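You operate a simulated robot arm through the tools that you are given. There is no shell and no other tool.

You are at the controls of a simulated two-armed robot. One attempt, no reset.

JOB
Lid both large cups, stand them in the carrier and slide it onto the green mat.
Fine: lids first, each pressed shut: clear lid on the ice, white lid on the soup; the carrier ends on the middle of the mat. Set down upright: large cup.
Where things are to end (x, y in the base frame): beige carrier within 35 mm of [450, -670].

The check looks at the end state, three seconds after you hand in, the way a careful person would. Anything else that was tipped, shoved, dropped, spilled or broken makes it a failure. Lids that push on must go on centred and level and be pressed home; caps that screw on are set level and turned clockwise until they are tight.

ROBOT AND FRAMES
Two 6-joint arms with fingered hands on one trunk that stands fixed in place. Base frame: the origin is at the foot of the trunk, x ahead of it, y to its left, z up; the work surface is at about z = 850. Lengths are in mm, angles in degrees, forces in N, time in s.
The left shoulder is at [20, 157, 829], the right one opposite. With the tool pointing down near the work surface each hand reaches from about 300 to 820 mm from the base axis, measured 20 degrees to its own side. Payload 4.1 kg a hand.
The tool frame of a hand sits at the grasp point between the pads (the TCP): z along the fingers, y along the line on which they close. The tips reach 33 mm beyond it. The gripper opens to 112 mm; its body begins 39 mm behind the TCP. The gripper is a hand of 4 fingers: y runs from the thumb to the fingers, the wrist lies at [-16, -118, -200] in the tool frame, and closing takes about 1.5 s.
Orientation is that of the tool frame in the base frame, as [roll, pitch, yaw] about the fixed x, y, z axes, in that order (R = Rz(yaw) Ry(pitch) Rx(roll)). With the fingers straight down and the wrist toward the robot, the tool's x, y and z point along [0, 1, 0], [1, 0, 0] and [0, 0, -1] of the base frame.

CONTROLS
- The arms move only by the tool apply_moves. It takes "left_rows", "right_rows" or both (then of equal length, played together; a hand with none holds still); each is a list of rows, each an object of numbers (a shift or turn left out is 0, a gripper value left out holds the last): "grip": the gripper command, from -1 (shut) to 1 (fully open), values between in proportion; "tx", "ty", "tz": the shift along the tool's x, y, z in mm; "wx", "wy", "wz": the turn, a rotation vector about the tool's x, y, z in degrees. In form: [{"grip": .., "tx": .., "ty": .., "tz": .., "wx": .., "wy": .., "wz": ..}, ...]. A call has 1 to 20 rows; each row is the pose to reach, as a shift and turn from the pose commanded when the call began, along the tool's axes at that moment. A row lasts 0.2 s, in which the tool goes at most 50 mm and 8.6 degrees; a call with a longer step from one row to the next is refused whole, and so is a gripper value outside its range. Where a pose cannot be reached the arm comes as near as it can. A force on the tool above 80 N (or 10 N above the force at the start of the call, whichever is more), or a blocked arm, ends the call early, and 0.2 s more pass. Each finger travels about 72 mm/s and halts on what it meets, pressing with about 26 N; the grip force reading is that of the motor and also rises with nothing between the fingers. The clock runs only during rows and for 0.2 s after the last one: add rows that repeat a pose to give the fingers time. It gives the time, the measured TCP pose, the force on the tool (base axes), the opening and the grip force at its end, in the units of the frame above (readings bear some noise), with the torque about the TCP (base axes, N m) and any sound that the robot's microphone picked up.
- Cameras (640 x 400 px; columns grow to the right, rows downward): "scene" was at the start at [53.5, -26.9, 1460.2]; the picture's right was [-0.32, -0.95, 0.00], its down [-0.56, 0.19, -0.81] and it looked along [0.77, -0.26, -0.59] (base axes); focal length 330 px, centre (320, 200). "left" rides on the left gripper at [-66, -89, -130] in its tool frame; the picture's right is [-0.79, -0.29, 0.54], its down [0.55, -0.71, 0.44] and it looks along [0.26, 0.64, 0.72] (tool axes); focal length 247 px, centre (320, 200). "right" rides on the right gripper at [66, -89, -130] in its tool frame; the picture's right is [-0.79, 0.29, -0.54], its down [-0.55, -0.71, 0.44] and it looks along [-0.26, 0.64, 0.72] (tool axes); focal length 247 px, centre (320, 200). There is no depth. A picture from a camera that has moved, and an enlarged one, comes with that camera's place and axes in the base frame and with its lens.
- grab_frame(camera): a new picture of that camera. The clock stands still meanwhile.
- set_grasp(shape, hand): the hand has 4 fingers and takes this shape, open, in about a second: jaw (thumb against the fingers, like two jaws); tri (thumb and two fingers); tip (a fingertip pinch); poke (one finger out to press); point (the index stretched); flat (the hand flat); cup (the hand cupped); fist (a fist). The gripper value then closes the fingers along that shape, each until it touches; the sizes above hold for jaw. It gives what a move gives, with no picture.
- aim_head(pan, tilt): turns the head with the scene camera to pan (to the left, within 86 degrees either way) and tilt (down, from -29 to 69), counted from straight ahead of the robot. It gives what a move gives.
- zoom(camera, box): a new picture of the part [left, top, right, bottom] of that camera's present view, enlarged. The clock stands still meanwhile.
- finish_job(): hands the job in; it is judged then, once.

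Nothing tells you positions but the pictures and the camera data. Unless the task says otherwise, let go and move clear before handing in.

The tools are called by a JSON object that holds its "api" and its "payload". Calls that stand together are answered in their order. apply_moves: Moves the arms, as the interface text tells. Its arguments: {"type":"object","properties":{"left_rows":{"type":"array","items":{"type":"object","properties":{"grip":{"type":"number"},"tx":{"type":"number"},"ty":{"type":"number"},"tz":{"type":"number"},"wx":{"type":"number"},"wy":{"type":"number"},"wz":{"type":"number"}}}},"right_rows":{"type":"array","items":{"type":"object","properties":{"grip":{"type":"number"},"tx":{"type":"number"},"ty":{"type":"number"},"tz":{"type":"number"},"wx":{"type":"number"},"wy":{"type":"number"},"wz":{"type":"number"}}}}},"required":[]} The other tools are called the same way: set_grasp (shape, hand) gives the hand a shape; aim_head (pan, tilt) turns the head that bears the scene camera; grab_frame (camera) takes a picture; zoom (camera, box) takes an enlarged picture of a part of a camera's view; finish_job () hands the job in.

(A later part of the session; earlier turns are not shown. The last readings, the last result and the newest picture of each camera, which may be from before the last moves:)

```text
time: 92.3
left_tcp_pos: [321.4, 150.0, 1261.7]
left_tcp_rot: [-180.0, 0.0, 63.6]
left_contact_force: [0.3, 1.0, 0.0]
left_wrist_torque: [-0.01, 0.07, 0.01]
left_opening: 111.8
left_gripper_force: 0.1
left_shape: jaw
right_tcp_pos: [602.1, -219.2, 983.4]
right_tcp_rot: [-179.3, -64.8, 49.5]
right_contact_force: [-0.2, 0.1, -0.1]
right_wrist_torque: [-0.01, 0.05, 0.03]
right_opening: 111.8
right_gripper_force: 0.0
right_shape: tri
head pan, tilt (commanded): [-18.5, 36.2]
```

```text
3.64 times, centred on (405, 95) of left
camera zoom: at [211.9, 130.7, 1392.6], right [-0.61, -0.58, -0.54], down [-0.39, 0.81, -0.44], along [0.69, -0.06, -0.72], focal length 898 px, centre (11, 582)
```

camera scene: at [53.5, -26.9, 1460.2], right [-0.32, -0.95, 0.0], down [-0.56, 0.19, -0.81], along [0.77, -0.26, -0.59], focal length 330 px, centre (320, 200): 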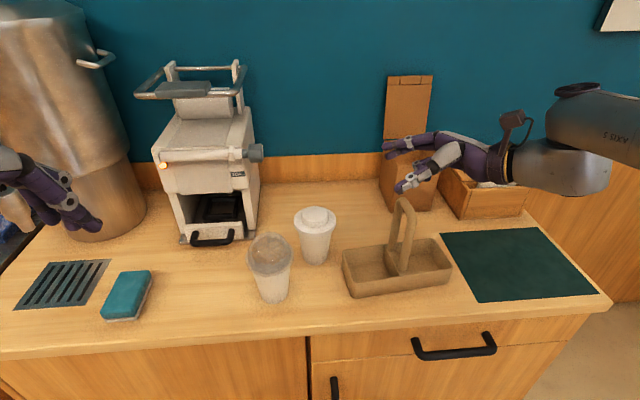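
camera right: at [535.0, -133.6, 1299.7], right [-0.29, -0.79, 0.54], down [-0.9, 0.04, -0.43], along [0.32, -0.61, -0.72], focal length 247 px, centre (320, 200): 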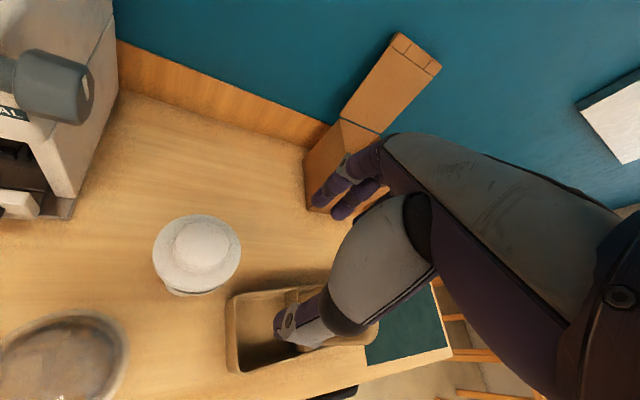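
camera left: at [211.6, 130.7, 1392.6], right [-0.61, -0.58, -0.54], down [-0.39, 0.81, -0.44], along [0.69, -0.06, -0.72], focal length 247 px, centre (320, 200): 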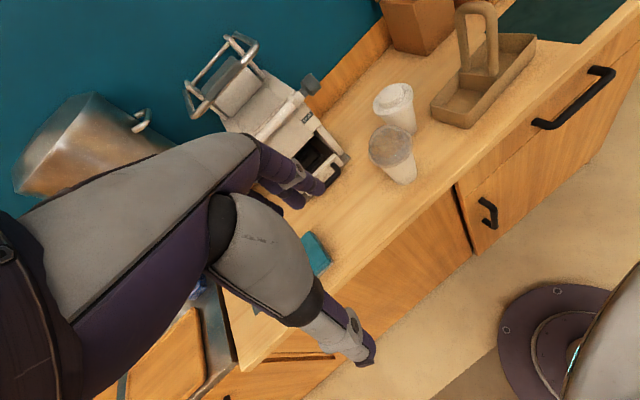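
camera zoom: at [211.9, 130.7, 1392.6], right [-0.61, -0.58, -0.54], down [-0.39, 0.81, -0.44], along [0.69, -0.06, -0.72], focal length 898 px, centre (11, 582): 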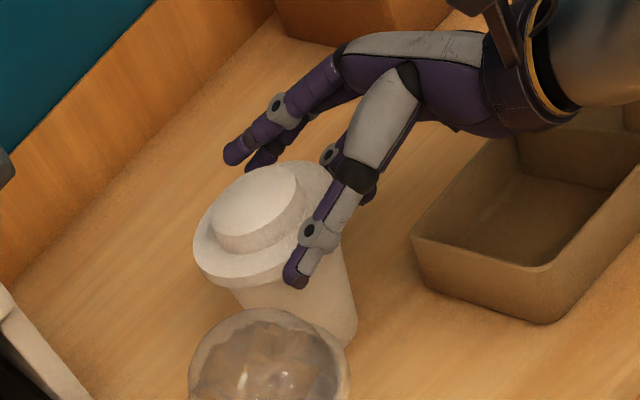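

The curled finger nudged the cup a few millimetres, with no snap and no tipping. I continue down below the lid, then move in slightly before closing.

{"api": "apply_moves", "payload": {"right_rows": [{"tx": -11.8, "tz": 5.5}, {"tx": -23.6, "tz": 11}, {"tx": -35.3, "tz": 16.5}, {"tx": -47.1, "tz": 22}, {"tx": -47.1, "tz": 22}]}}

{"api": "zoom", "payload": {"camera": "scene", "box": [280, 180, 390, 280]}}

{"api": "zoom", "payload": {"camera": "left", "box": [350, 40, 460, 150]}}

{"api": "zoom", "payload": {"camera": "right", "box": [180, 130, 480, 400]}}

```text
time: 93.5
left_tcp_pos: [321.0, 150.5, 1263.4]
left_tcp_rot: [-180.0, -0.2, 63.6]
left_contact_force: [0.1, -0.6, -0.6]
left_wrist_torque: [0.01, -0.02, -0.01]
left_opening: 111.7
left_gripper_force: 0.1
left_shape: jaw
right_tcp_pos: [602.6, -219.6, 934.5]
right_tcp_rot: [179.8, -65.1, 50.2]
right_contact_force: [0.3, 0.1, -0.1]
right_wrist_torque: [0.01, 0.04, 0.02]
right_opening: 111.6
right_gripper_force: 0.0
right_shape: tri
head pan, tilt (commanded): [-18.5, 36.2]
```

```text
4.00 times, centred on (335, 230) of scene
camera zoom: at [53.5, -26.9, 1460.2], right [-0.32, -0.95, 0.0], down [-0.56, 0.19, -0.81], along [0.77, -0.26, -0.59], focal length 1321 px, centre (260, 80)
```

zoom: 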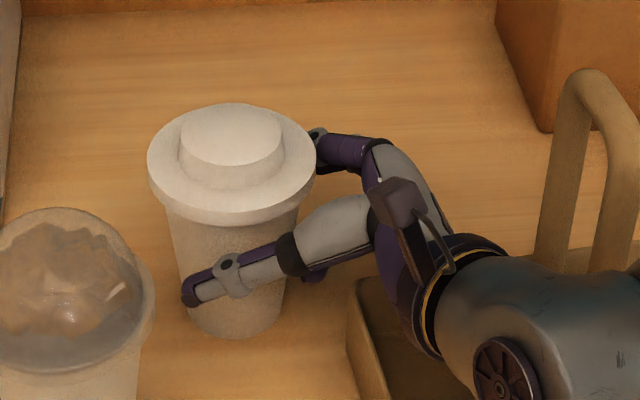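

```text
3.64 times, centred on (405, 95) of left
camera zoom: at [211.6, 130.7, 1392.6], right [-0.61, -0.58, -0.54], down [-0.39, 0.81, -0.44], along [0.69, -0.06, -0.72], focal length 898 px, centre (11, 582)
```

zoom: 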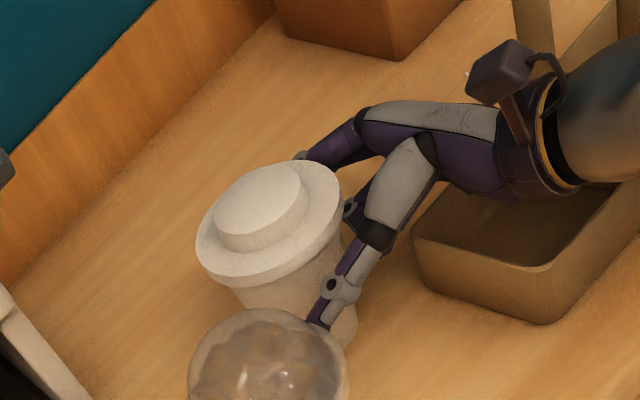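

```text
1.48 times, centred on (330, 265) of right
camera zoom: at [474.8, -229.9, 1048.9], right [-0.31, -0.81, -0.49], down [-0.44, 0.58, -0.68], along [0.84, 0.01, -0.54], focal length 366 px, centre (305, 104)
```

zoom: 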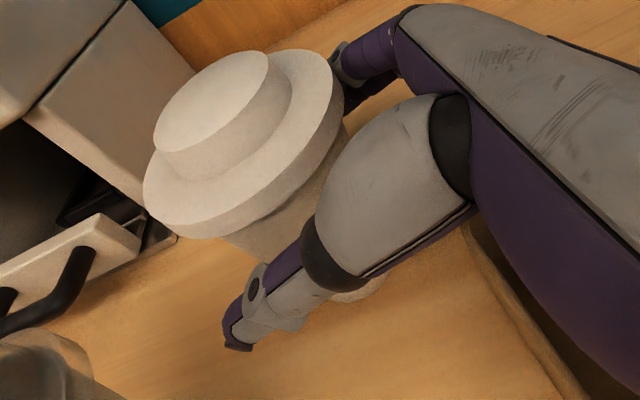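

{"api": "apply_moves", "payload": {"right_rows": [{"tx": 2.5, "tz": 5.4}, {"tx": 5.1, "tz": 10.9}, {"tx": 5.1, "tz": 10.9}]}}

{"api": "zoom", "payload": {"camera": "scene", "box": [280, 180, 390, 280]}}

{"api": "zoom", "payload": {"camera": "left", "box": [350, 40, 460, 150]}}

```text
time: 94.3
left_tcp_pos: [320.3, 151.3, 1262.7]
left_tcp_rot: [-180.0, 0.0, 63.5]
left_contact_force: [0.2, -0.1, 0.0]
left_wrist_torque: [-0.01, 0.04, -0.02]
left_opening: 111.7
left_gripper_force: 0.0
left_shape: jaw
right_tcp_pos: [612.0, -209.5, 934.2]
right_tcp_rot: [180.0, -65.0, 50.1]
right_contact_force: [0.1, -1.1, 0.7]
right_wrist_torque: [-0.04, -0.02, -0.01]
right_opening: 111.7
right_gripper_force: 0.0
right_shape: tri
head pan, tilt (commanded): [-18.5, 36.2]
```

```text
4.00 times, centred on (335, 230) of scene
camera zoom: at [53.5, -26.9, 1460.2], right [-0.32, -0.95, 0.0], down [-0.56, 0.19, -0.81], along [0.77, -0.26, -0.59], focal length 1321 px, centre (260, 80)
```

zoom: 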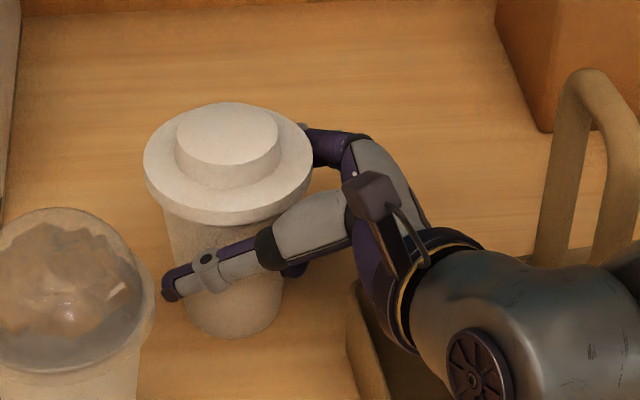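

```text
3.64 times, centred on (405, 95) of left
camera zoom: at [211.6, 130.6, 1392.6], right [-0.61, -0.58, -0.54], down [-0.39, 0.81, -0.44], along [0.69, -0.06, -0.72], focal length 898 px, centre (11, 582)
```

zoom: 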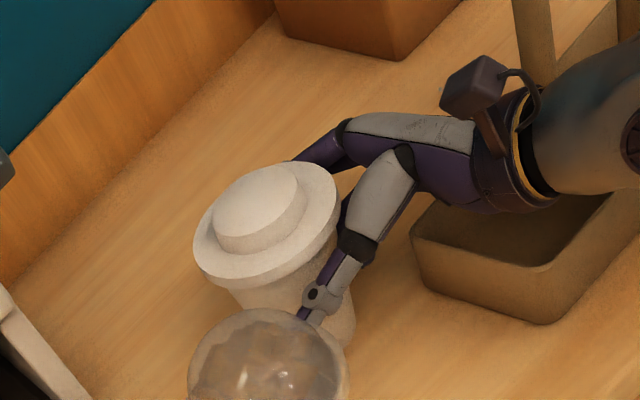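

{"api": "apply_moves", "payload": {"right_rows": [{"grip": 0.8}, {"grip": 0.6}, {"grip": 0.4}, {"grip": 0.25}, {"grip": 0.25}, {"grip": 0.25}]}}

{"api": "zoom", "payload": {"camera": "scene", "box": [280, 180, 390, 280]}}

{"api": "zoom", "payload": {"camera": "left", "box": [350, 40, 460, 150]}}

{"api": "zoom", "payload": {"camera": "right", "box": [180, 130, 480, 400]}}

```text
time: 95.7
left_tcp_pos: [321.4, 150.3, 1261.2]
left_tcp_rot: [-180.0, 0.0, 63.6]
left_contact_force: [-0.1, 0.8, 0.2]
left_wrist_torque: [0.0, -0.01, 0.02]
left_opening: 111.8
left_gripper_force: 0.0
left_shape: jaw
right_tcp_pos: [611.1, -210.3, 933.6]
right_tcp_rot: [-179.8, -65.1, 49.9]
right_contact_force: [0.4, -0.1, -3.4]
right_wrist_torque: [-0.03, 0.02, -0.01]
right_opening: 69.6
right_gripper_force: 26.1
right_shape: tri
head pan, tilt (commanded): [-18.5, 36.2]
```

```text
4.00 times, centred on (335, 230) of scene
camera zoom: at [53.6, -26.9, 1460.2], right [-0.32, -0.95, 0.0], down [-0.56, 0.19, -0.81], along [0.77, -0.26, -0.59], focal length 1321 px, centre (260, 80)
```

zoom: 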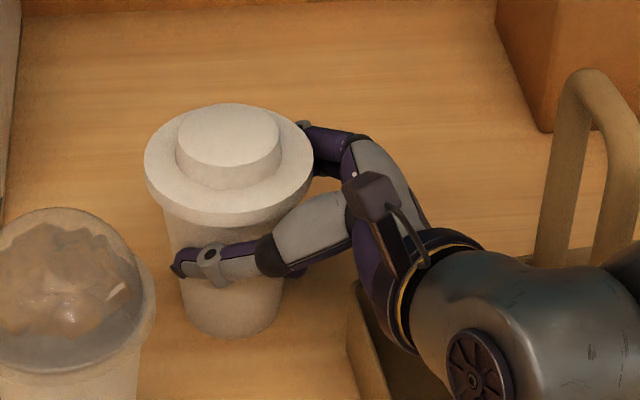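

```text
3.64 times, centred on (405, 95) of left
camera zoom: at [211.7, 130.6, 1392.6], right [-0.61, -0.58, -0.54], down [-0.39, 0.81, -0.44], along [0.69, -0.06, -0.72], focal length 898 px, centre (11, 582)
```

zoom: 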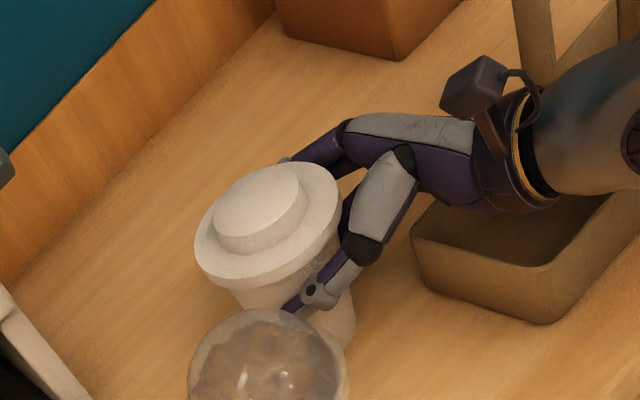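

```text
1.48 times, centred on (330, 265) of right
camera zoom: at [482.7, -220.3, 1048.6], right [-0.31, -0.81, -0.49], down [-0.44, 0.58, -0.68], along [0.84, 0.01, -0.54], focal length 366 px, centre (305, 104)
```

zoom: 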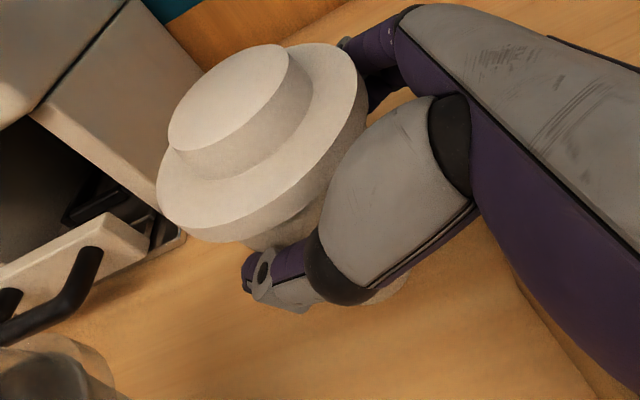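

Gripped at 26 N on the cup body, no snap sound. I firm the command and lift a little to check.

{"api": "apply_moves", "payload": {"right_rows": [{"grip": 0}, {"grip": 0}, {"tx": 3, "tz": -1.4, "grip": 0}, {"tx": 7, "tz": -3.3, "grip": 0}, {"tx": 13.6, "tz": -6.4, "grip": 0}, {"tx": 13.6, "tz": -6.4, "grip": 0}]}}

{"api": "zoom", "payload": {"camera": "scene", "box": [280, 180, 390, 280]}}

{"api": "zoom", "payload": {"camera": "left", "box": [350, 40, 460, 150]}}

{"api": "zoom", "payload": {"camera": "scene", "box": [298, 195, 348, 235]}}

```text
time: 97.1
left_tcp_pos: [322.0, 150.5, 1261.7]
left_tcp_rot: [-180.0, 0.0, 63.6]
left_contact_force: [0.3, 0.2, 0.0]
left_wrist_torque: [-0.02, 0.0, 0.01]
left_opening: 112.0
left_gripper_force: 0.1
left_shape: jaw
right_tcp_pos: [610.4, -208.2, 949.9]
right_tcp_rot: [179.7, -65.0, 50.4]
right_contact_force: [0.1, -0.1, -3.9]
right_wrist_torque: [-0.05, 0.03, -0.01]
right_opening: 69.7
right_gripper_force: 26.0
right_shape: tri
head pan, tilt (commanded): [-18.5, 36.2]
```

```text
4.00 times, centred on (335, 230) of scene
camera zoom: at [53.6, -26.9, 1460.1], right [-0.32, -0.95, 0.0], down [-0.56, 0.19, -0.81], along [0.77, -0.26, -0.59], focal length 1321 px, centre (260, 80)
```

zoom: 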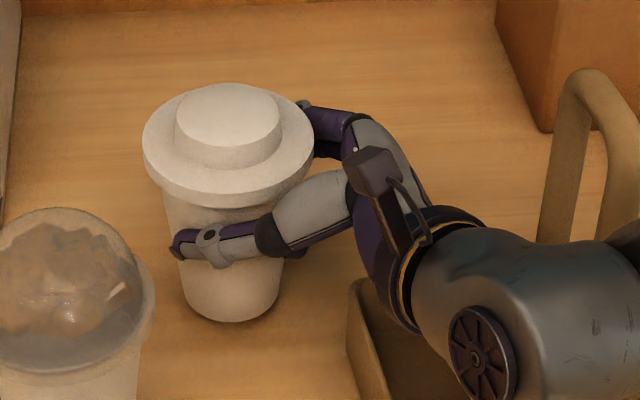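

```text
3.64 times, centred on (405, 95) of left
camera zoom: at [211.8, 130.6, 1392.6], right [-0.61, -0.58, -0.54], down [-0.39, 0.81, -0.44], along [0.69, -0.06, -0.72], focal length 898 px, centre (11, 582)
```

zoom: 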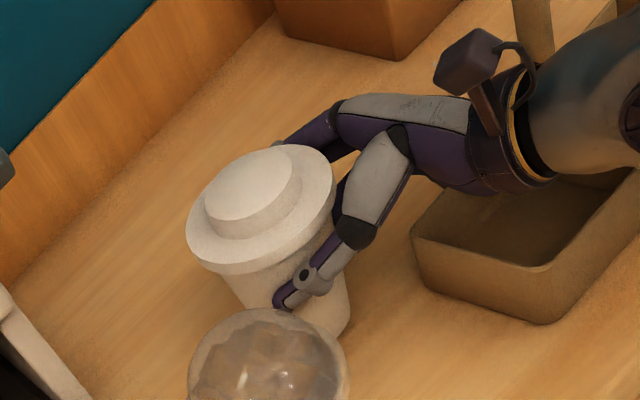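

```text
10.00 times, centred on (323, 215) of scene
camera zoom: at [53.6, -26.9, 1460.1], right [-0.32, -0.95, 0.0], down [-0.56, 0.19, -0.81], along [0.77, -0.26, -0.59], focal length 3302 px, centre (290, 50)
```

zoom: 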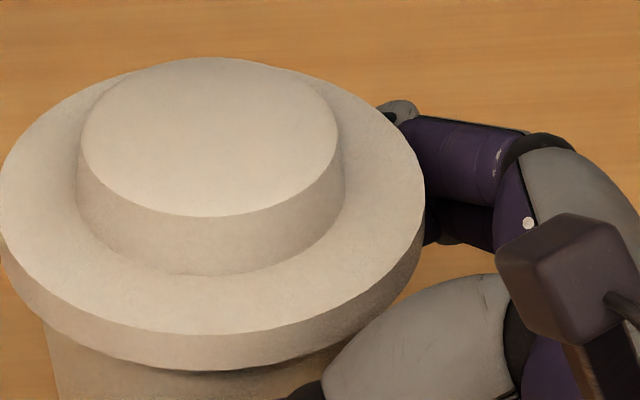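

The soup cup is lifted cleanly, upright, with its lid seated (about 0.4 kg). I raise it gradually.

{"api": "apply_moves", "payload": {"right_rows": [{"tx": 14.5, "tz": -6.8}, {"tx": 32, "tz": -14.9}, {"tx": 50, "tz": -23.3}, {"tx": 68, "tz": -31.7}, {"tx": 82, "tz": -38.2}, {"tx": 82, "tz": -38.2}]}}

{"api": "grab_frame", "payload": {"camera": "scene"}}

{"api": "grab_frame", "payload": {"camera": "left"}}

```text
time: 98.5
left_tcp_pos: [321.6, 149.8, 1261.4]
left_tcp_rot: [-180.0, 0.0, 63.6]
left_contact_force: [-1.2, 0.4, 0.3]
left_wrist_torque: [0.0, 0.02, 0.03]
left_opening: 111.7
left_gripper_force: 0.0
left_shape: jaw
right_tcp_pos: [610.8, -209.8, 1038.8]
right_tcp_rot: [179.7, -65.0, 50.3]
right_contact_force: [0.8, 0.3, -2.8]
right_wrist_torque: [-0.01, 0.01, -0.01]
right_opening: 69.6
right_gripper_force: 26.3
right_shape: tri
head pan, tilt (commanded): [-18.5, 36.2]
```

```text
taken
camera scene: at [53.6, -26.9, 1460.1], right [-0.32, -0.95, 0.0], down [-0.56, 0.19, -0.81], along [0.77, -0.26, -0.59], focal length 330 px, centre (320, 200)
```

scene: 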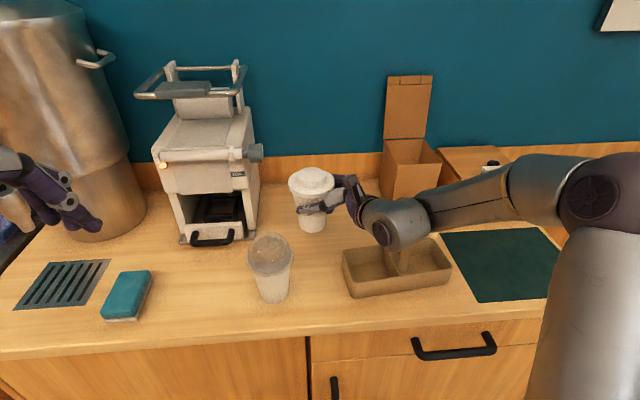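

```text
taken
camera left: at [211.8, 130.6, 1392.6], right [-0.61, -0.58, -0.54], down [-0.39, 0.81, -0.44], along [0.69, -0.06, -0.72], focal length 247 px, centre (320, 200)
```

left: 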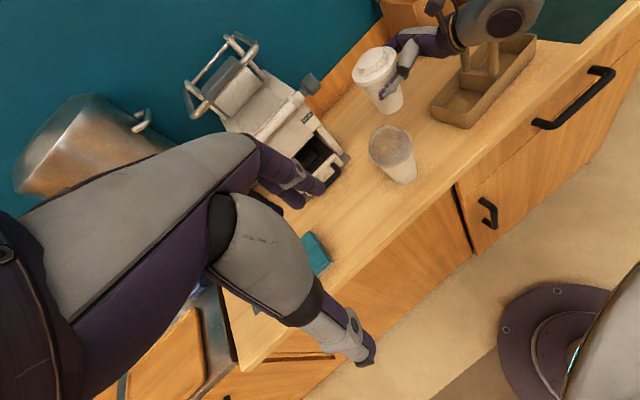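

{"api": "apply_moves", "payload": {"right_rows": [{"tx": 8.7, "ty": -0.6, "tz": -15, "wx": 1.45, "wz": -0.7}, {"tx": 17.3, "ty": -1.2, "tz": -29.9, "wx": 2.9, "wz": -1.4}, {"tx": 26, "ty": -1.8, "tz": -44.9, "wx": 4.35, "wz": -2}, {"tx": 34.6, "ty": -2.4, "tz": -59.8, "wx": 5.8, "wz": -2.7}, {"tx": 43.3, "ty": -3, "tz": -74.8, "wx": 7.25, "wz": -3.4}, {"tx": 43.3, "ty": -3, "tz": -74.8, "wx": 7.25, "wz": -3.4}]}}

{"api": "grab_frame", "payload": {"camera": "scene"}}

```text
time: 99.9
left_tcp_pos: [320.6, 150.8, 1261.6]
left_tcp_rot: [179.9, -0.1, 63.5]
left_contact_force: [0.9, 1.1, 0.6]
left_wrist_torque: [-0.03, 0.05, -0.01]
left_opening: 111.6
left_gripper_force: 0.1
left_shape: jaw
right_tcp_pos: [576.9, -245.7, 1111.2]
right_tcp_rot: [179.8, -65.0, 58.3]
right_contact_force: [0.0, -1.2, -2.7]
right_wrist_torque: [-0.02, 0.03, 0.0]
right_opening: 69.3
right_gripper_force: 26.5
right_shape: tri
head pan, tilt (commanded): [-18.5, 36.2]
```

```text
taken
camera scene: at [53.6, -26.9, 1460.1], right [-0.32, -0.95, 0.0], down [-0.56, 0.19, -0.81], along [0.77, -0.26, -0.59], focal length 330 px, centre (320, 200)
```

scene: 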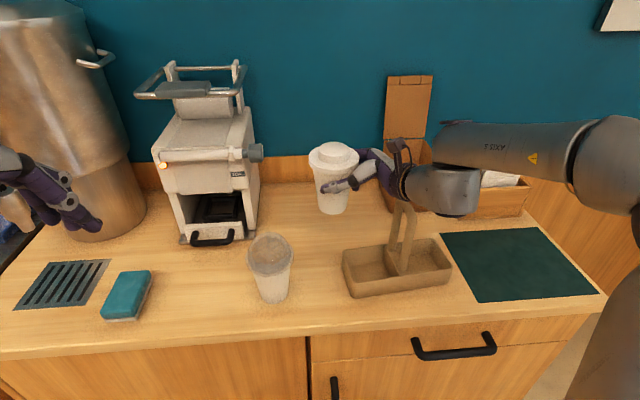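

{"api": "apply_moves", "payload": {"right_rows": [{"tx": 6, "ty": -0.3, "tz": -17.3, "wx": 1.8, "wz": -0.85}, {"tx": 12.1, "ty": -0.7, "tz": -34.6, "wx": 3.6, "wz": -1.7}, {"tx": 18.1, "ty": -1, "tz": -51.9, "wx": 5.4, "wz": -2.5}, {"tx": 24.2, "ty": -1.4, "tz": -69.2, "wx": 7.25, "wz": -3.4}, {"tx": 30.2, "ty": -1.7, "tz": -86.5, "wx": 9.06, "wz": -4.2}, {"tx": 30.2, "ty": -1.7, "tz": -86.5, "wx": 9.06, "wz": -4.2}]}}

{"api": "grab_frame", "payload": {"camera": "scene"}}

{"api": "grab_frame", "payload": {"camera": "left"}}

```text
time: 101.3
left_tcp_pos: [320.4, 150.1, 1261.9]
left_tcp_rot: [-179.9, 0.0, 63.5]
left_contact_force: [0.3, 0.5, 0.0]
left_wrist_torque: [-0.03, 0.04, 0.02]
left_opening: 111.8
left_gripper_force: 0.1
left_shape: jaw
right_tcp_pos: [540.1, -300.3, 1175.1]
right_tcp_rot: [-179.6, -65.0, 67.7]
right_contact_force: [0.7, 0.6, -3.4]
right_wrist_torque: [-0.06, -0.02, 0.02]
right_opening: 69.5
right_gripper_force: 25.5
right_shape: tri
head pan, tilt (commanded): [-18.5, 36.2]
```

```text
taken
camera scene: at [53.6, -26.9, 1460.1], right [-0.32, -0.95, 0.0], down [-0.56, 0.19, -0.81], along [0.77, -0.26, -0.59], focal length 330 px, centre (320, 200)
```

scene: 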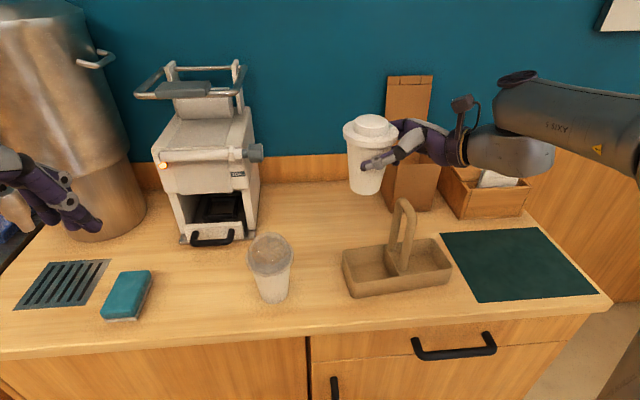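

```text
taken
camera left: at [211.8, 130.6, 1392.6], right [-0.61, -0.58, -0.54], down [-0.39, 0.81, -0.44], along [0.69, -0.06, -0.72], focal length 247 px, centre (320, 200)
```

left: 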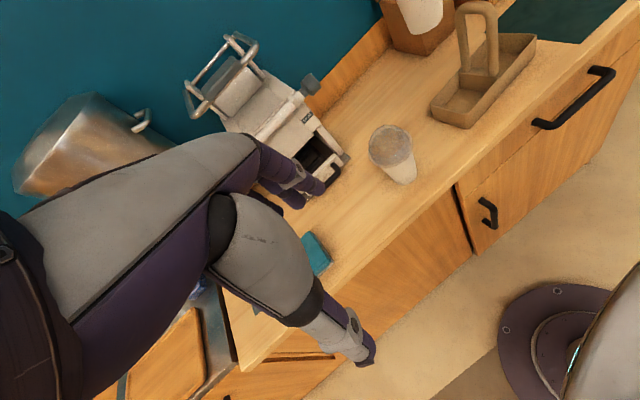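

The cup is high and clear. I measure the carrier precisely before crossing over to the right pocket.

{"api": "zoom", "payload": {"camera": "scene", "box": [335, 225, 400, 300]}}

{"api": "zoom", "payload": {"camera": "scene", "box": [390, 225, 460, 300]}}

{"api": "zoom", "payload": {"camera": "left", "box": [420, 0, 550, 135]}}

```text
5.33 times, centred on (368, 262) of scene
camera zoom: at [53.6, -26.9, 1460.1], right [-0.32, -0.95, 0.0], down [-0.56, 0.19, -0.81], along [0.77, -0.26, -0.59], focal length 1761 px, centre (67, -133)
```

zoom: 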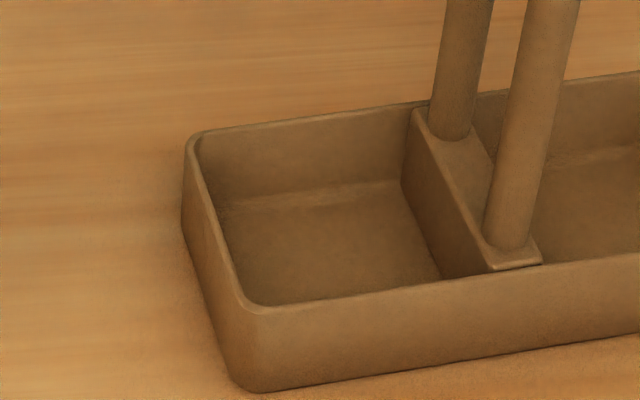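

```text
5.33 times, centred on (425, 262) of scene
camera zoom: at [53.6, -26.9, 1460.1], right [-0.32, -0.95, 0.0], down [-0.56, 0.19, -0.81], along [0.77, -0.26, -0.59], focal length 1761 px, centre (-240, -133)
```

zoom: 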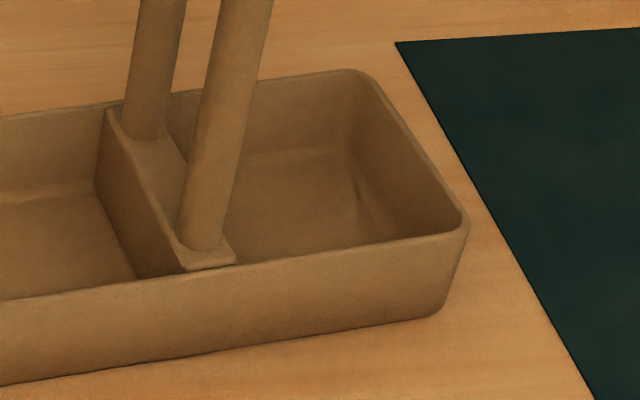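

```text
2.96 times, centred on (485, 68) of left
camera zoom: at [211.8, 130.6, 1392.6], right [-0.61, -0.58, -0.54], down [-0.39, 0.81, -0.44], along [0.69, -0.06, -0.72], focal length 732 px, centre (-169, 593)
```

zoom: 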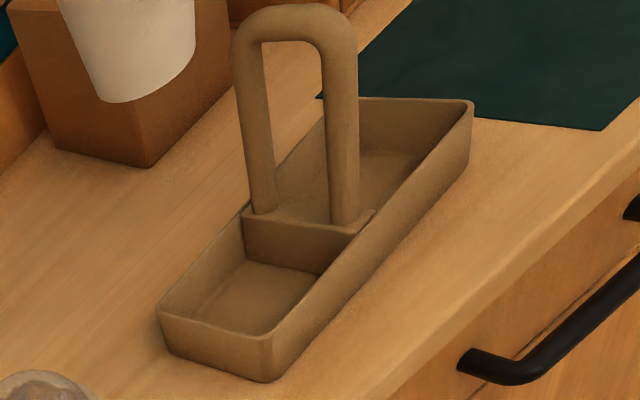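

I take the right pocket centre at about [489, -419] with walls topping out near z = 902 and floor near 853. I carry the cup over to the right of the handle, turning the hand to point along the carrier.

{"api": "apply_moves", "payload": {"right_rows": [{"tx": -9.4, "ty": 0.8, "tz": -20.1, "wx": 1.8, "wz": -0.85}, {"tx": -18.8, "ty": 1.6, "tz": -40.3, "wx": 3.65, "wz": -1.7}, {"tx": -28.2, "ty": 2.4, "tz": -60.4, "wx": 5.5, "wz": -2.6}, {"tx": -37.5, "ty": 3.2, "tz": -80.5, "wx": 7.3, "wz": -3.4}, {"tx": -46.9, "ty": 4, "tz": -100.6, "wx": 9.1, "wz": -4.3}, {"tx": -56.3, "ty": 4.8, "tz": -120.8, "wx": 11, "wz": -5.1}, {"tx": -65.7, "ty": 5.6, "tz": -140.9, "wx": 12.8, "wz": -6}, {"tx": -65.7, "ty": 5.6, "tz": -140.9, "wx": 12.8, "wz": -6}]}}

{"api": "grab_frame", "payload": {"camera": "scene"}}

{"api": "zoom", "payload": {"camera": "scene", "box": [340, 100, 520, 300]}}

{"api": "grab_frame", "payload": {"camera": "right"}}

```text
time: 103.1
left_tcp_pos: [320.9, 149.8, 1262.5]
left_tcp_rot: [-180.0, 0.0, 63.6]
left_contact_force: [0.2, -0.6, -0.5]
left_wrist_torque: [-0.01, 0.0, -0.01]
left_opening: 111.4
left_gripper_force: 0.2
left_shape: jaw
right_tcp_pos: [487.7, -447.5, 1173.5]
right_tcp_rot: [-179.8, -65.0, 82.2]
right_contact_force: [-0.1, 0.3, -3.1]
right_wrist_torque: [-0.08, -0.03, 0.01]
right_opening: 69.4
right_gripper_force: 26.6
right_shape: tri
head pan, tilt (commanded): [-18.5, 36.2]
```

```text
taken
camera scene: at [53.5, -26.9, 1460.2], right [-0.32, -0.95, 0.0], down [-0.56, 0.19, -0.81], along [0.77, -0.26, -0.59], focal length 330 px, centre (320, 200)
```

scene: 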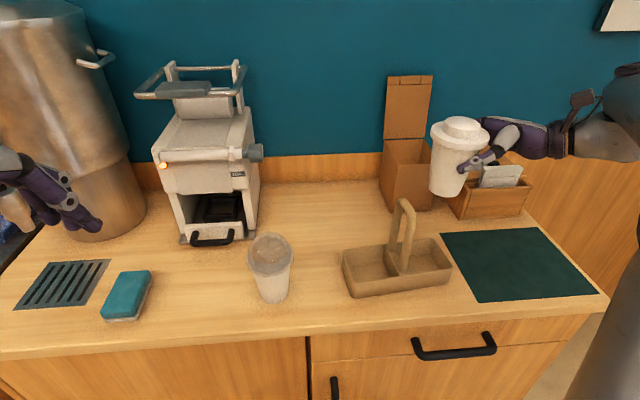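

```text
2.00 times, centred on (430, 200) of scene
camera zoom: at [53.5, -26.9, 1460.2], right [-0.32, -0.95, 0.0], down [-0.56, 0.19, -0.81], along [0.77, -0.26, -0.59], focal length 660 px, centre (100, 200)
```

zoom: 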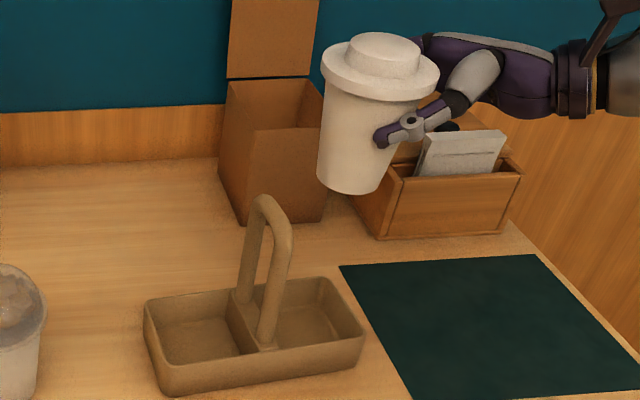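

```text
taken
camera right: at [385.1, -523.4, 1288.9], right [0.17, -0.85, -0.49], down [-0.68, 0.26, -0.68], along [0.71, 0.45, -0.54], focal length 247 px, centre (320, 200)
```

right: 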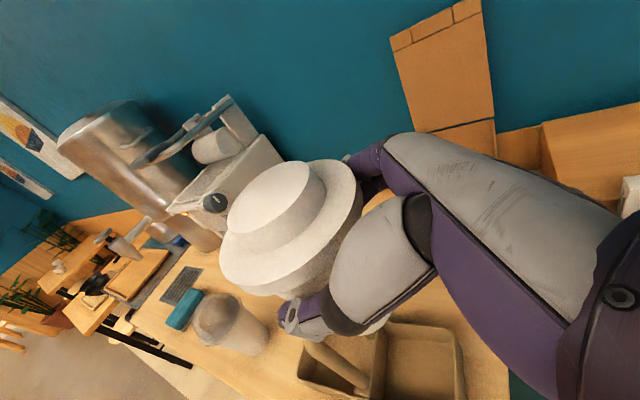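

The cup hangs vertically over the right pocket, offset slightly outward to clear the handle. I lower it partway and check.

{"api": "apply_moves", "payload": {"right_rows": [{"tx": -16.3, "tz": 7.6}, {"tx": -32.6, "tz": 15.2}, {"tx": -49, "tz": 22.8}, {"tx": -65.3, "tz": 30.4}, {"tx": -81.6, "tz": 38}, {"tx": -81.6, "tz": 38}]}}

{"api": "zoom", "payload": {"camera": "scene", "box": [340, 130, 520, 310]}}

{"api": "grab_frame", "payload": {"camera": "left"}}

{"api": "grab_frame", "payload": {"camera": "right"}}

```text
time: 104.5
left_tcp_pos: [321.2, 150.9, 1262.5]
left_tcp_rot: [180.0, 0.0, 63.6]
left_contact_force: [-0.1, 0.0, 0.4]
left_wrist_torque: [0.01, -0.03, -0.01]
left_opening: 111.7
left_gripper_force: 0.0
left_shape: jaw
right_tcp_pos: [487.8, -447.1, 1085.0]
right_tcp_rot: [-179.8, -65.0, 82.0]
right_contact_force: [-0.9, 0.1, -2.3]
right_wrist_torque: [-0.07, 0.03, -0.03]
right_opening: 69.4
right_gripper_force: 26.0
right_shape: tri
head pan, tilt (commanded): [-18.5, 36.2]
```

```text
2.22 times, centred on (430, 220) of scene
camera zoom: at [53.5, -26.9, 1460.2], right [-0.32, -0.95, 0.0], down [-0.56, 0.19, -0.81], along [0.77, -0.26, -0.59], focal length 734 px, centre (76, 156)
```

zoom: 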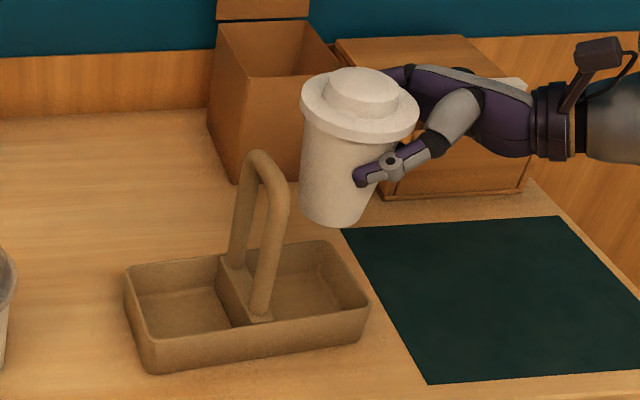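

```text
taken
camera left: at [211.7, 130.6, 1392.6], right [-0.61, -0.58, -0.54], down [-0.39, 0.81, -0.44], along [0.69, -0.06, -0.72], focal length 247 px, centre (320, 200)
```

left: 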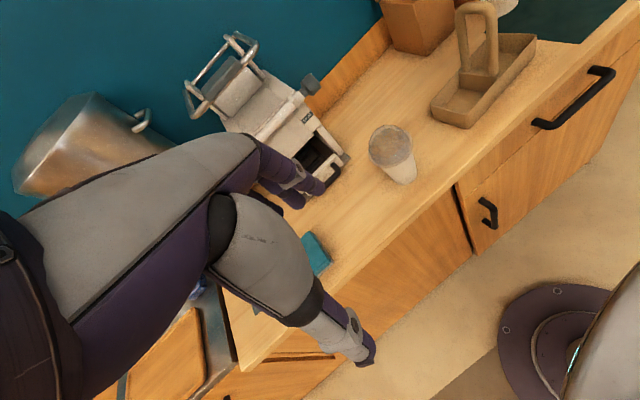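

```text
taken
camera right: at [385.7, -522.7, 1198.8], right [0.17, -0.85, -0.49], down [-0.68, 0.26, -0.68], along [0.71, 0.45, -0.54], focal length 247 px, centre (320, 200)
```

right: 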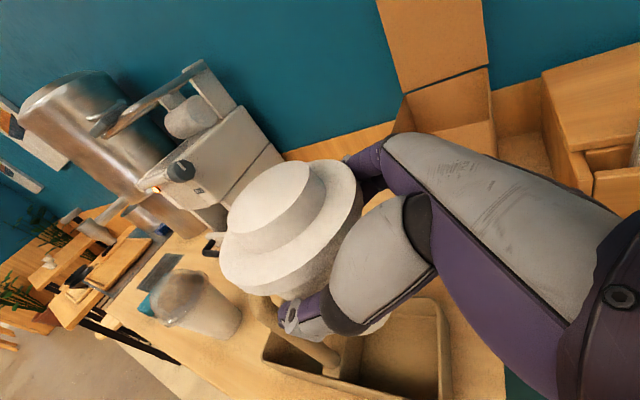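

{"api": "apply_moves", "payload": {"right_rows": [{"tx": -12, "tz": 5.6}, {"tx": -24, "tz": 11.2}, {"tx": -36.3, "tz": 16.9}, {"tx": -36.3, "tz": 16.9}]}}

{"api": "zoom", "payload": {"camera": "scene", "box": [360, 170, 480, 300]}}

{"api": "grab_frame", "payload": {"camera": "right"}}

{"api": "zoom", "payload": {"camera": "left", "box": [420, 0, 560, 135]}}

```text
time: 105.5
left_tcp_pos: [321.3, 149.9, 1261.9]
left_tcp_rot: [-180.0, 0.0, 63.6]
left_contact_force: [0.2, -0.1, 0.1]
left_wrist_torque: [-0.04, -0.02, 0.0]
left_opening: 111.8
left_gripper_force: 0.2
left_shape: jaw
right_tcp_pos: [488.8, -447.4, 1044.7]
right_tcp_rot: [180.0, -65.0, 82.1]
right_contact_force: [-0.7, -0.3, -4.7]
right_wrist_torque: [-0.05, 0.03, 0.01]
right_opening: 69.5
right_gripper_force: 25.1
right_shape: tri
head pan, tilt (commanded): [-18.5, 36.2]
```

```text
3.08 times, centred on (420, 235) of scene
camera zoom: at [53.5, -26.9, 1460.2], right [-0.32, -0.95, 0.0], down [-0.56, 0.19, -0.81], along [0.77, -0.26, -0.59], focal length 1016 px, centre (12, 92)
```

zoom: 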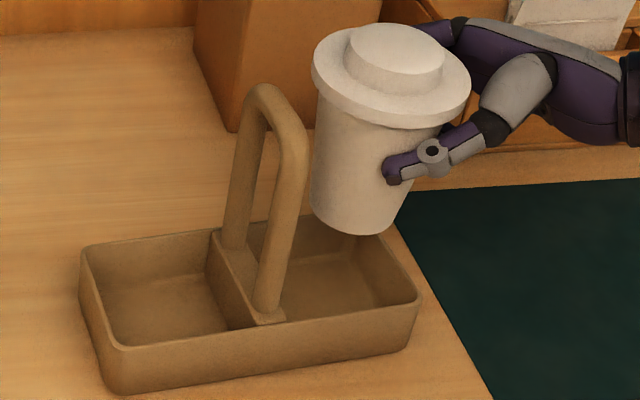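

```text
taken
camera right: at [385.8, -522.8, 1158.8], right [0.17, -0.85, -0.49], down [-0.68, 0.26, -0.68], along [0.71, 0.45, -0.54], focal length 247 px, centre (320, 200)
```

right: 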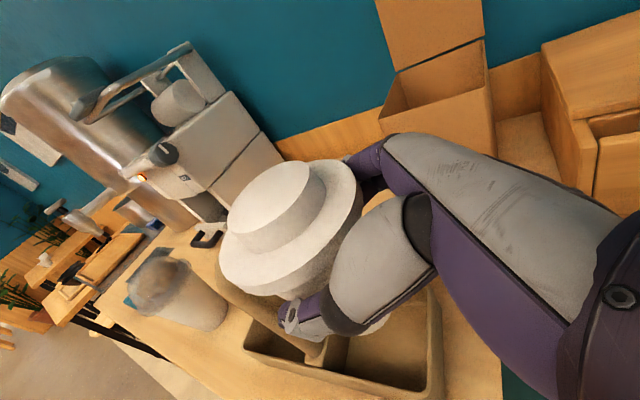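

```text
2.96 times, centred on (490, 68) of left
camera zoom: at [211.7, 130.6, 1392.6], right [-0.61, -0.58, -0.54], down [-0.39, 0.81, -0.44], along [0.69, -0.06, -0.72], focal length 732 px, centre (-184, 593)
```

zoom: 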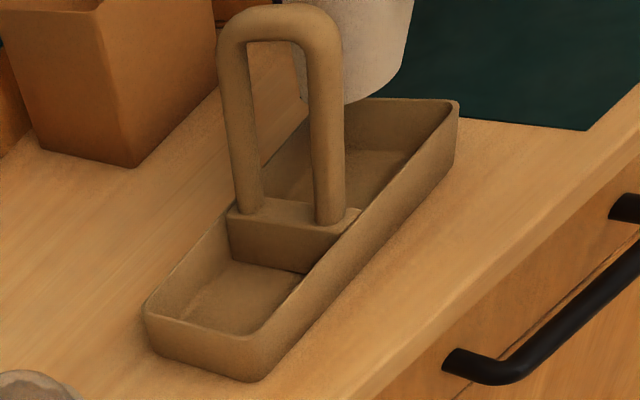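

{"api": "apply_moves", "payload": {"right_rows": [{"tx": -11, "tz": 5.1}, {"tx": -22, "tz": 10.3}, {"tx": -31.7, "tz": 14.8}, {"tx": -31.7, "tz": 14.8}]}}

{"api": "zoom", "payload": {"camera": "scene", "box": [360, 170, 480, 300]}}

{"api": "zoom", "payload": {"camera": "right", "box": [200, 200, 480, 400]}}

{"api": "zoom", "payload": {"camera": "left", "box": [440, 0, 560, 110]}}

```text
time: 106.5
left_tcp_pos: [320.3, 150.3, 1262.6]
left_tcp_rot: [-179.9, 0.0, 63.6]
left_contact_force: [-0.4, 0.1, -0.5]
left_wrist_torque: [-0.03, 0.01, -0.01]
left_opening: 111.6
left_gripper_force: 0.1
left_shape: jaw
right_tcp_pos: [487.4, -445.8, 1010.3]
right_tcp_rot: [-179.9, -64.9, 82.1]
right_contact_force: [-0.3, -0.2, -3.7]
right_wrist_torque: [-0.02, 0.01, 0.05]
right_opening: 69.4
right_gripper_force: 26.1
right_shape: tri
head pan, tilt (commanded): [-18.5, 36.2]
```

```text
3.08 times, centred on (420, 235) of scene
camera zoom: at [53.5, -26.9, 1460.2], right [-0.32, -0.95, 0.0], down [-0.56, 0.19, -0.81], along [0.77, -0.26, -0.59], focal length 1016 px, centre (12, 92)
```

zoom: 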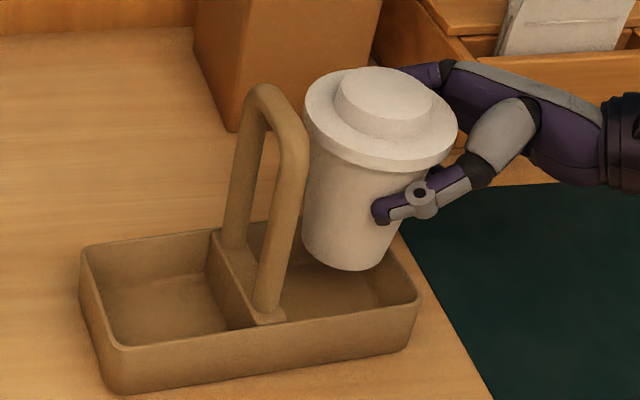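

```text
2.00 times, centred on (340, 300) of right
camera zoom: at [385.0, -522.7, 1123.9], right [0.17, -0.85, -0.49], down [-0.68, 0.26, -0.68], along [0.71, 0.45, -0.54], focal length 494 px, centre (280, 0)
```

zoom: 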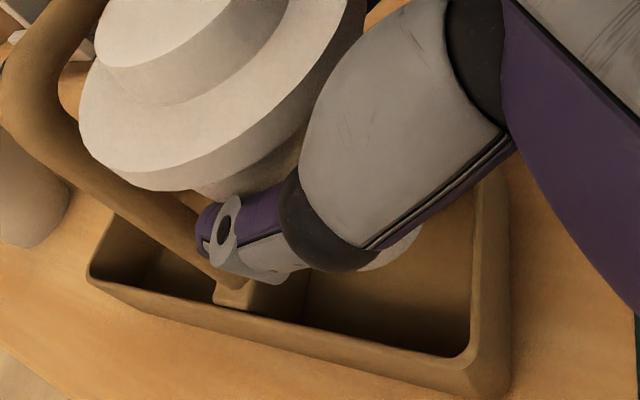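

```text
3.64 times, centred on (500, 55) of left
camera zoom: at [211.7, 130.6, 1392.6], right [-0.61, -0.58, -0.54], down [-0.39, 0.81, -0.44], along [0.69, -0.06, -0.72], focal length 898 px, centre (-334, 727)
```

zoom: 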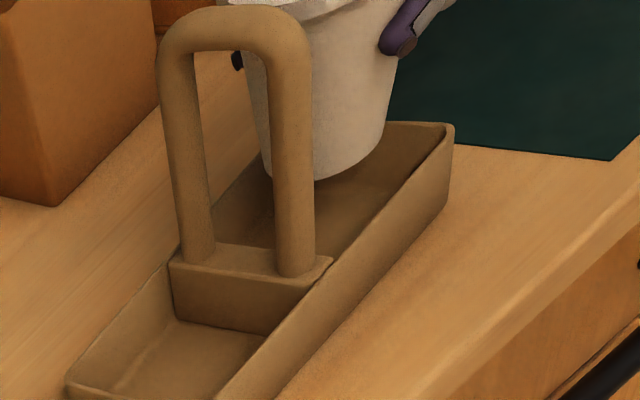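

I shift the cup inward 8 mm to the pocket centre and lower it in.

{"api": "apply_moves", "payload": {"right_rows": [{"tx": 1.7, "tz": 3.6}, {"tx": 3.4, "tz": 7.2}, {"tx": -7.5, "tz": 12.3}, {"tx": -18.4, "tz": 17.3}, {"tx": -29.2, "tz": 22.4}, {"tx": -40.1, "tz": 27.5}, {"tx": -51, "tz": 32.6}, {"tx": -51, "tz": 32.6}]}}

{"api": "zoom", "payload": {"camera": "scene", "box": [360, 170, 480, 300]}}

{"api": "zoom", "payload": {"camera": "right", "box": [200, 200, 480, 400]}}

{"api": "zoom", "payload": {"camera": "left", "box": [440, 0, 560, 110]}}

```text
time: 108.3
left_tcp_pos: [320.7, 150.1, 1261.7]
left_tcp_rot: [-180.0, 0.0, 63.6]
left_contact_force: [0.5, -0.8, 0.6]
left_wrist_torque: [-0.01, 0.01, -0.01]
left_opening: 111.7
left_gripper_force: 0.1
left_shape: jaw
right_tcp_pos: [488.4, -439.8, 949.3]
right_tcp_rot: [-179.9, -65.0, 82.2]
right_contact_force: [-0.5, -0.5, -3.7]
right_wrist_torque: [-0.03, 0.0, 0.01]
right_opening: 69.4
right_gripper_force: 26.3
right_shape: tri
head pan, tilt (commanded): [-18.5, 36.2]
```

```text
3.08 times, centred on (420, 235) of scene
camera zoom: at [53.5, -26.9, 1460.2], right [-0.32, -0.95, 0.0], down [-0.56, 0.19, -0.81], along [0.77, -0.26, -0.59], focal length 1016 px, centre (12, 92)
```

zoom: 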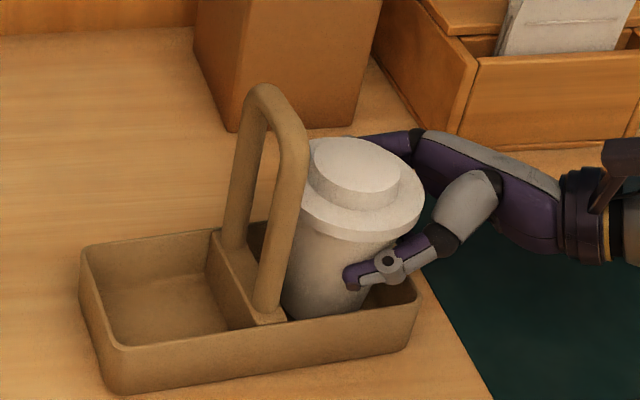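

```text
2.00 times, centred on (340, 300) of right
camera zoom: at [385.8, -514.5, 1063.6], right [0.17, -0.85, -0.49], down [-0.68, 0.26, -0.68], along [0.71, 0.45, -0.54], focal length 494 px, centre (280, 0)
```

zoom: 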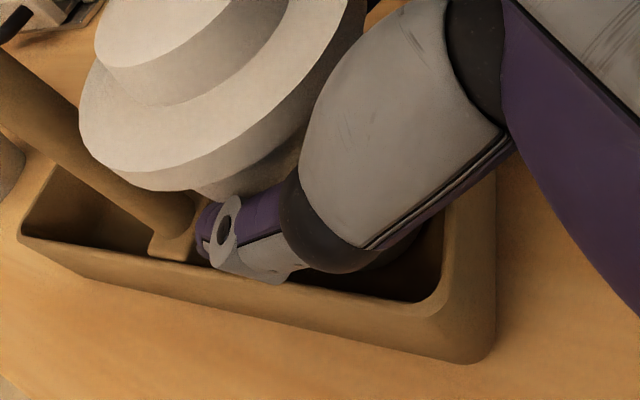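

```text
3.64 times, centred on (500, 55) of left
camera zoom: at [211.7, 130.6, 1392.6], right [-0.61, -0.58, -0.54], down [-0.39, 0.81, -0.44], along [0.69, -0.06, -0.72], focal length 898 px, centre (-334, 727)
```

zoom: 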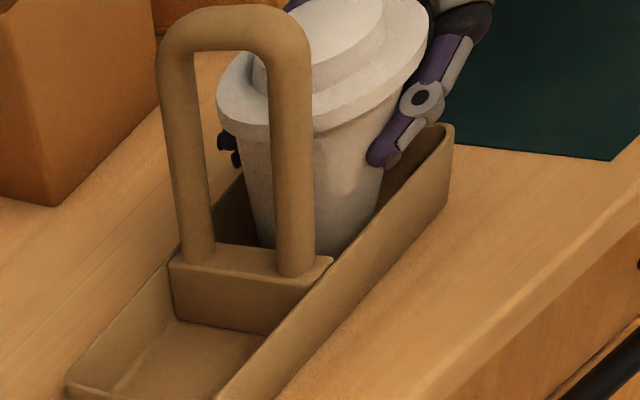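

{"api": "apply_moves", "payload": {"right_rows": [{"tx": -3.6, "tz": 1.7}, {"tx": -7.3, "tz": 3.4}, {"tx": -7.3, "tz": 3.4}]}}

{"api": "apply_moves", "payload": {"right_rows": [{"tx": -1.8, "tz": 0.85}, {"tx": -1.8, "tz": 0.85}]}}

{"api": "zoom", "payload": {"camera": "scene", "box": [370, 200, 460, 300]}}

{"api": "zoom", "payload": {"camera": "left", "box": [440, 0, 560, 110]}}

```text
time: 109.1
left_tcp_pos: [321.5, 150.1, 1262.6]
left_tcp_rot: [180.0, 0.0, 63.6]
left_contact_force: [-0.8, -0.2, 0.7]
left_wrist_torque: [-0.03, -0.01, 0.0]
left_opening: 111.7
left_gripper_force: 0.0
left_shape: jaw
right_tcp_pos: [488.2, -437.9, 940.8]
right_tcp_rot: [179.9, -65.1, 82.3]
right_contact_force: [-0.5, -0.1, -2.7]
right_wrist_torque: [-0.04, -0.01, 0.01]
right_opening: 69.6
right_gripper_force: 25.6
right_shape: tri
head pan, tilt (commanded): [-18.5, 36.2]
```

```text
time: 109.7
left_tcp_pos: [320.9, 150.5, 1262.7]
left_tcp_rot: [-180.0, 0.1, 63.6]
left_contact_force: [-0.2, 0.2, 0.5]
left_wrist_torque: [0.01, -0.03, -0.03]
left_opening: 111.5
left_gripper_force: 0.1
left_shape: jaw
right_tcp_pos: [489.0, -437.8, 939.4]
right_tcp_rot: [179.9, -65.0, 82.2]
right_contact_force: [-0.4, -1.0, -1.0]
right_wrist_torque: [-0.05, -0.02, -0.01]
right_opening: 69.6
right_gripper_force: 26.1
right_shape: tri
head pan, tilt (commanded): [-18.5, 36.2]
```

```text
4.00 times, centred on (415, 250) of scene
camera zoom: at [53.5, -26.9, 1460.2], right [-0.32, -0.95, 0.0], down [-0.56, 0.19, -0.81], along [0.77, -0.26, -0.59], focal length 1321 px, centre (-60, 0)
```

zoom: 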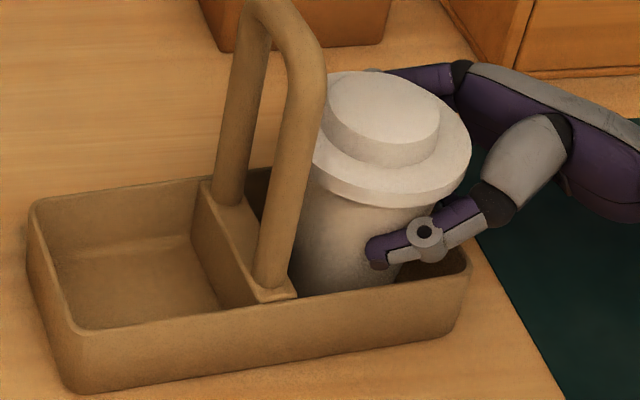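

```text
3.64 times, centred on (500, 55) of left
camera zoom: at [211.7, 130.6, 1392.6], right [-0.61, -0.58, -0.54], down [-0.39, 0.81, -0.44], along [0.69, -0.06, -0.72], focal length 898 px, centre (-334, 727)
```

zoom: 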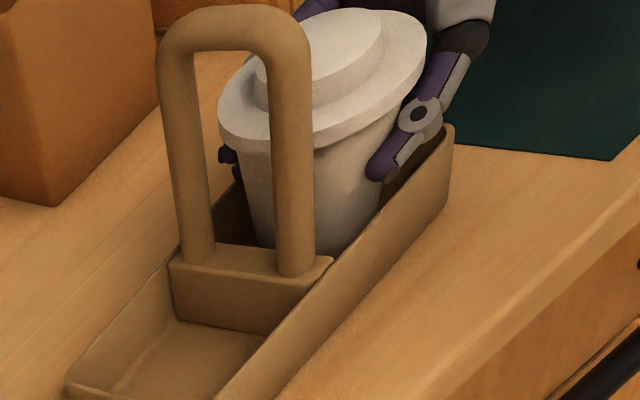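

{"api": "apply_moves", "payload": {"right_rows": [{"tx": -1.8, "tz": 0.85}, {"tx": -1.8, "tz": 0.85}]}}

```text
time: 110.3
left_tcp_pos: [321.1, 149.9, 1262.0]
left_tcp_rot: [179.9, 0.0, 63.6]
left_contact_force: [-0.1, 0.4, 0.3]
left_wrist_torque: [0.03, 0.01, 0.02]
left_opening: 111.5
left_gripper_force: 0.1
left_shape: jaw
right_tcp_pos: [489.2, -438.8, 938.2]
right_tcp_rot: [179.8, -65.0, 82.4]
right_contact_force: [2.9, -0.1, 4.2]
right_wrist_torque: [0.04, -0.02, 0.0]
right_opening: 69.2
right_gripper_force: 25.3
right_shape: tri
head pan, tilt (commanded): [-18.5, 36.2]
```

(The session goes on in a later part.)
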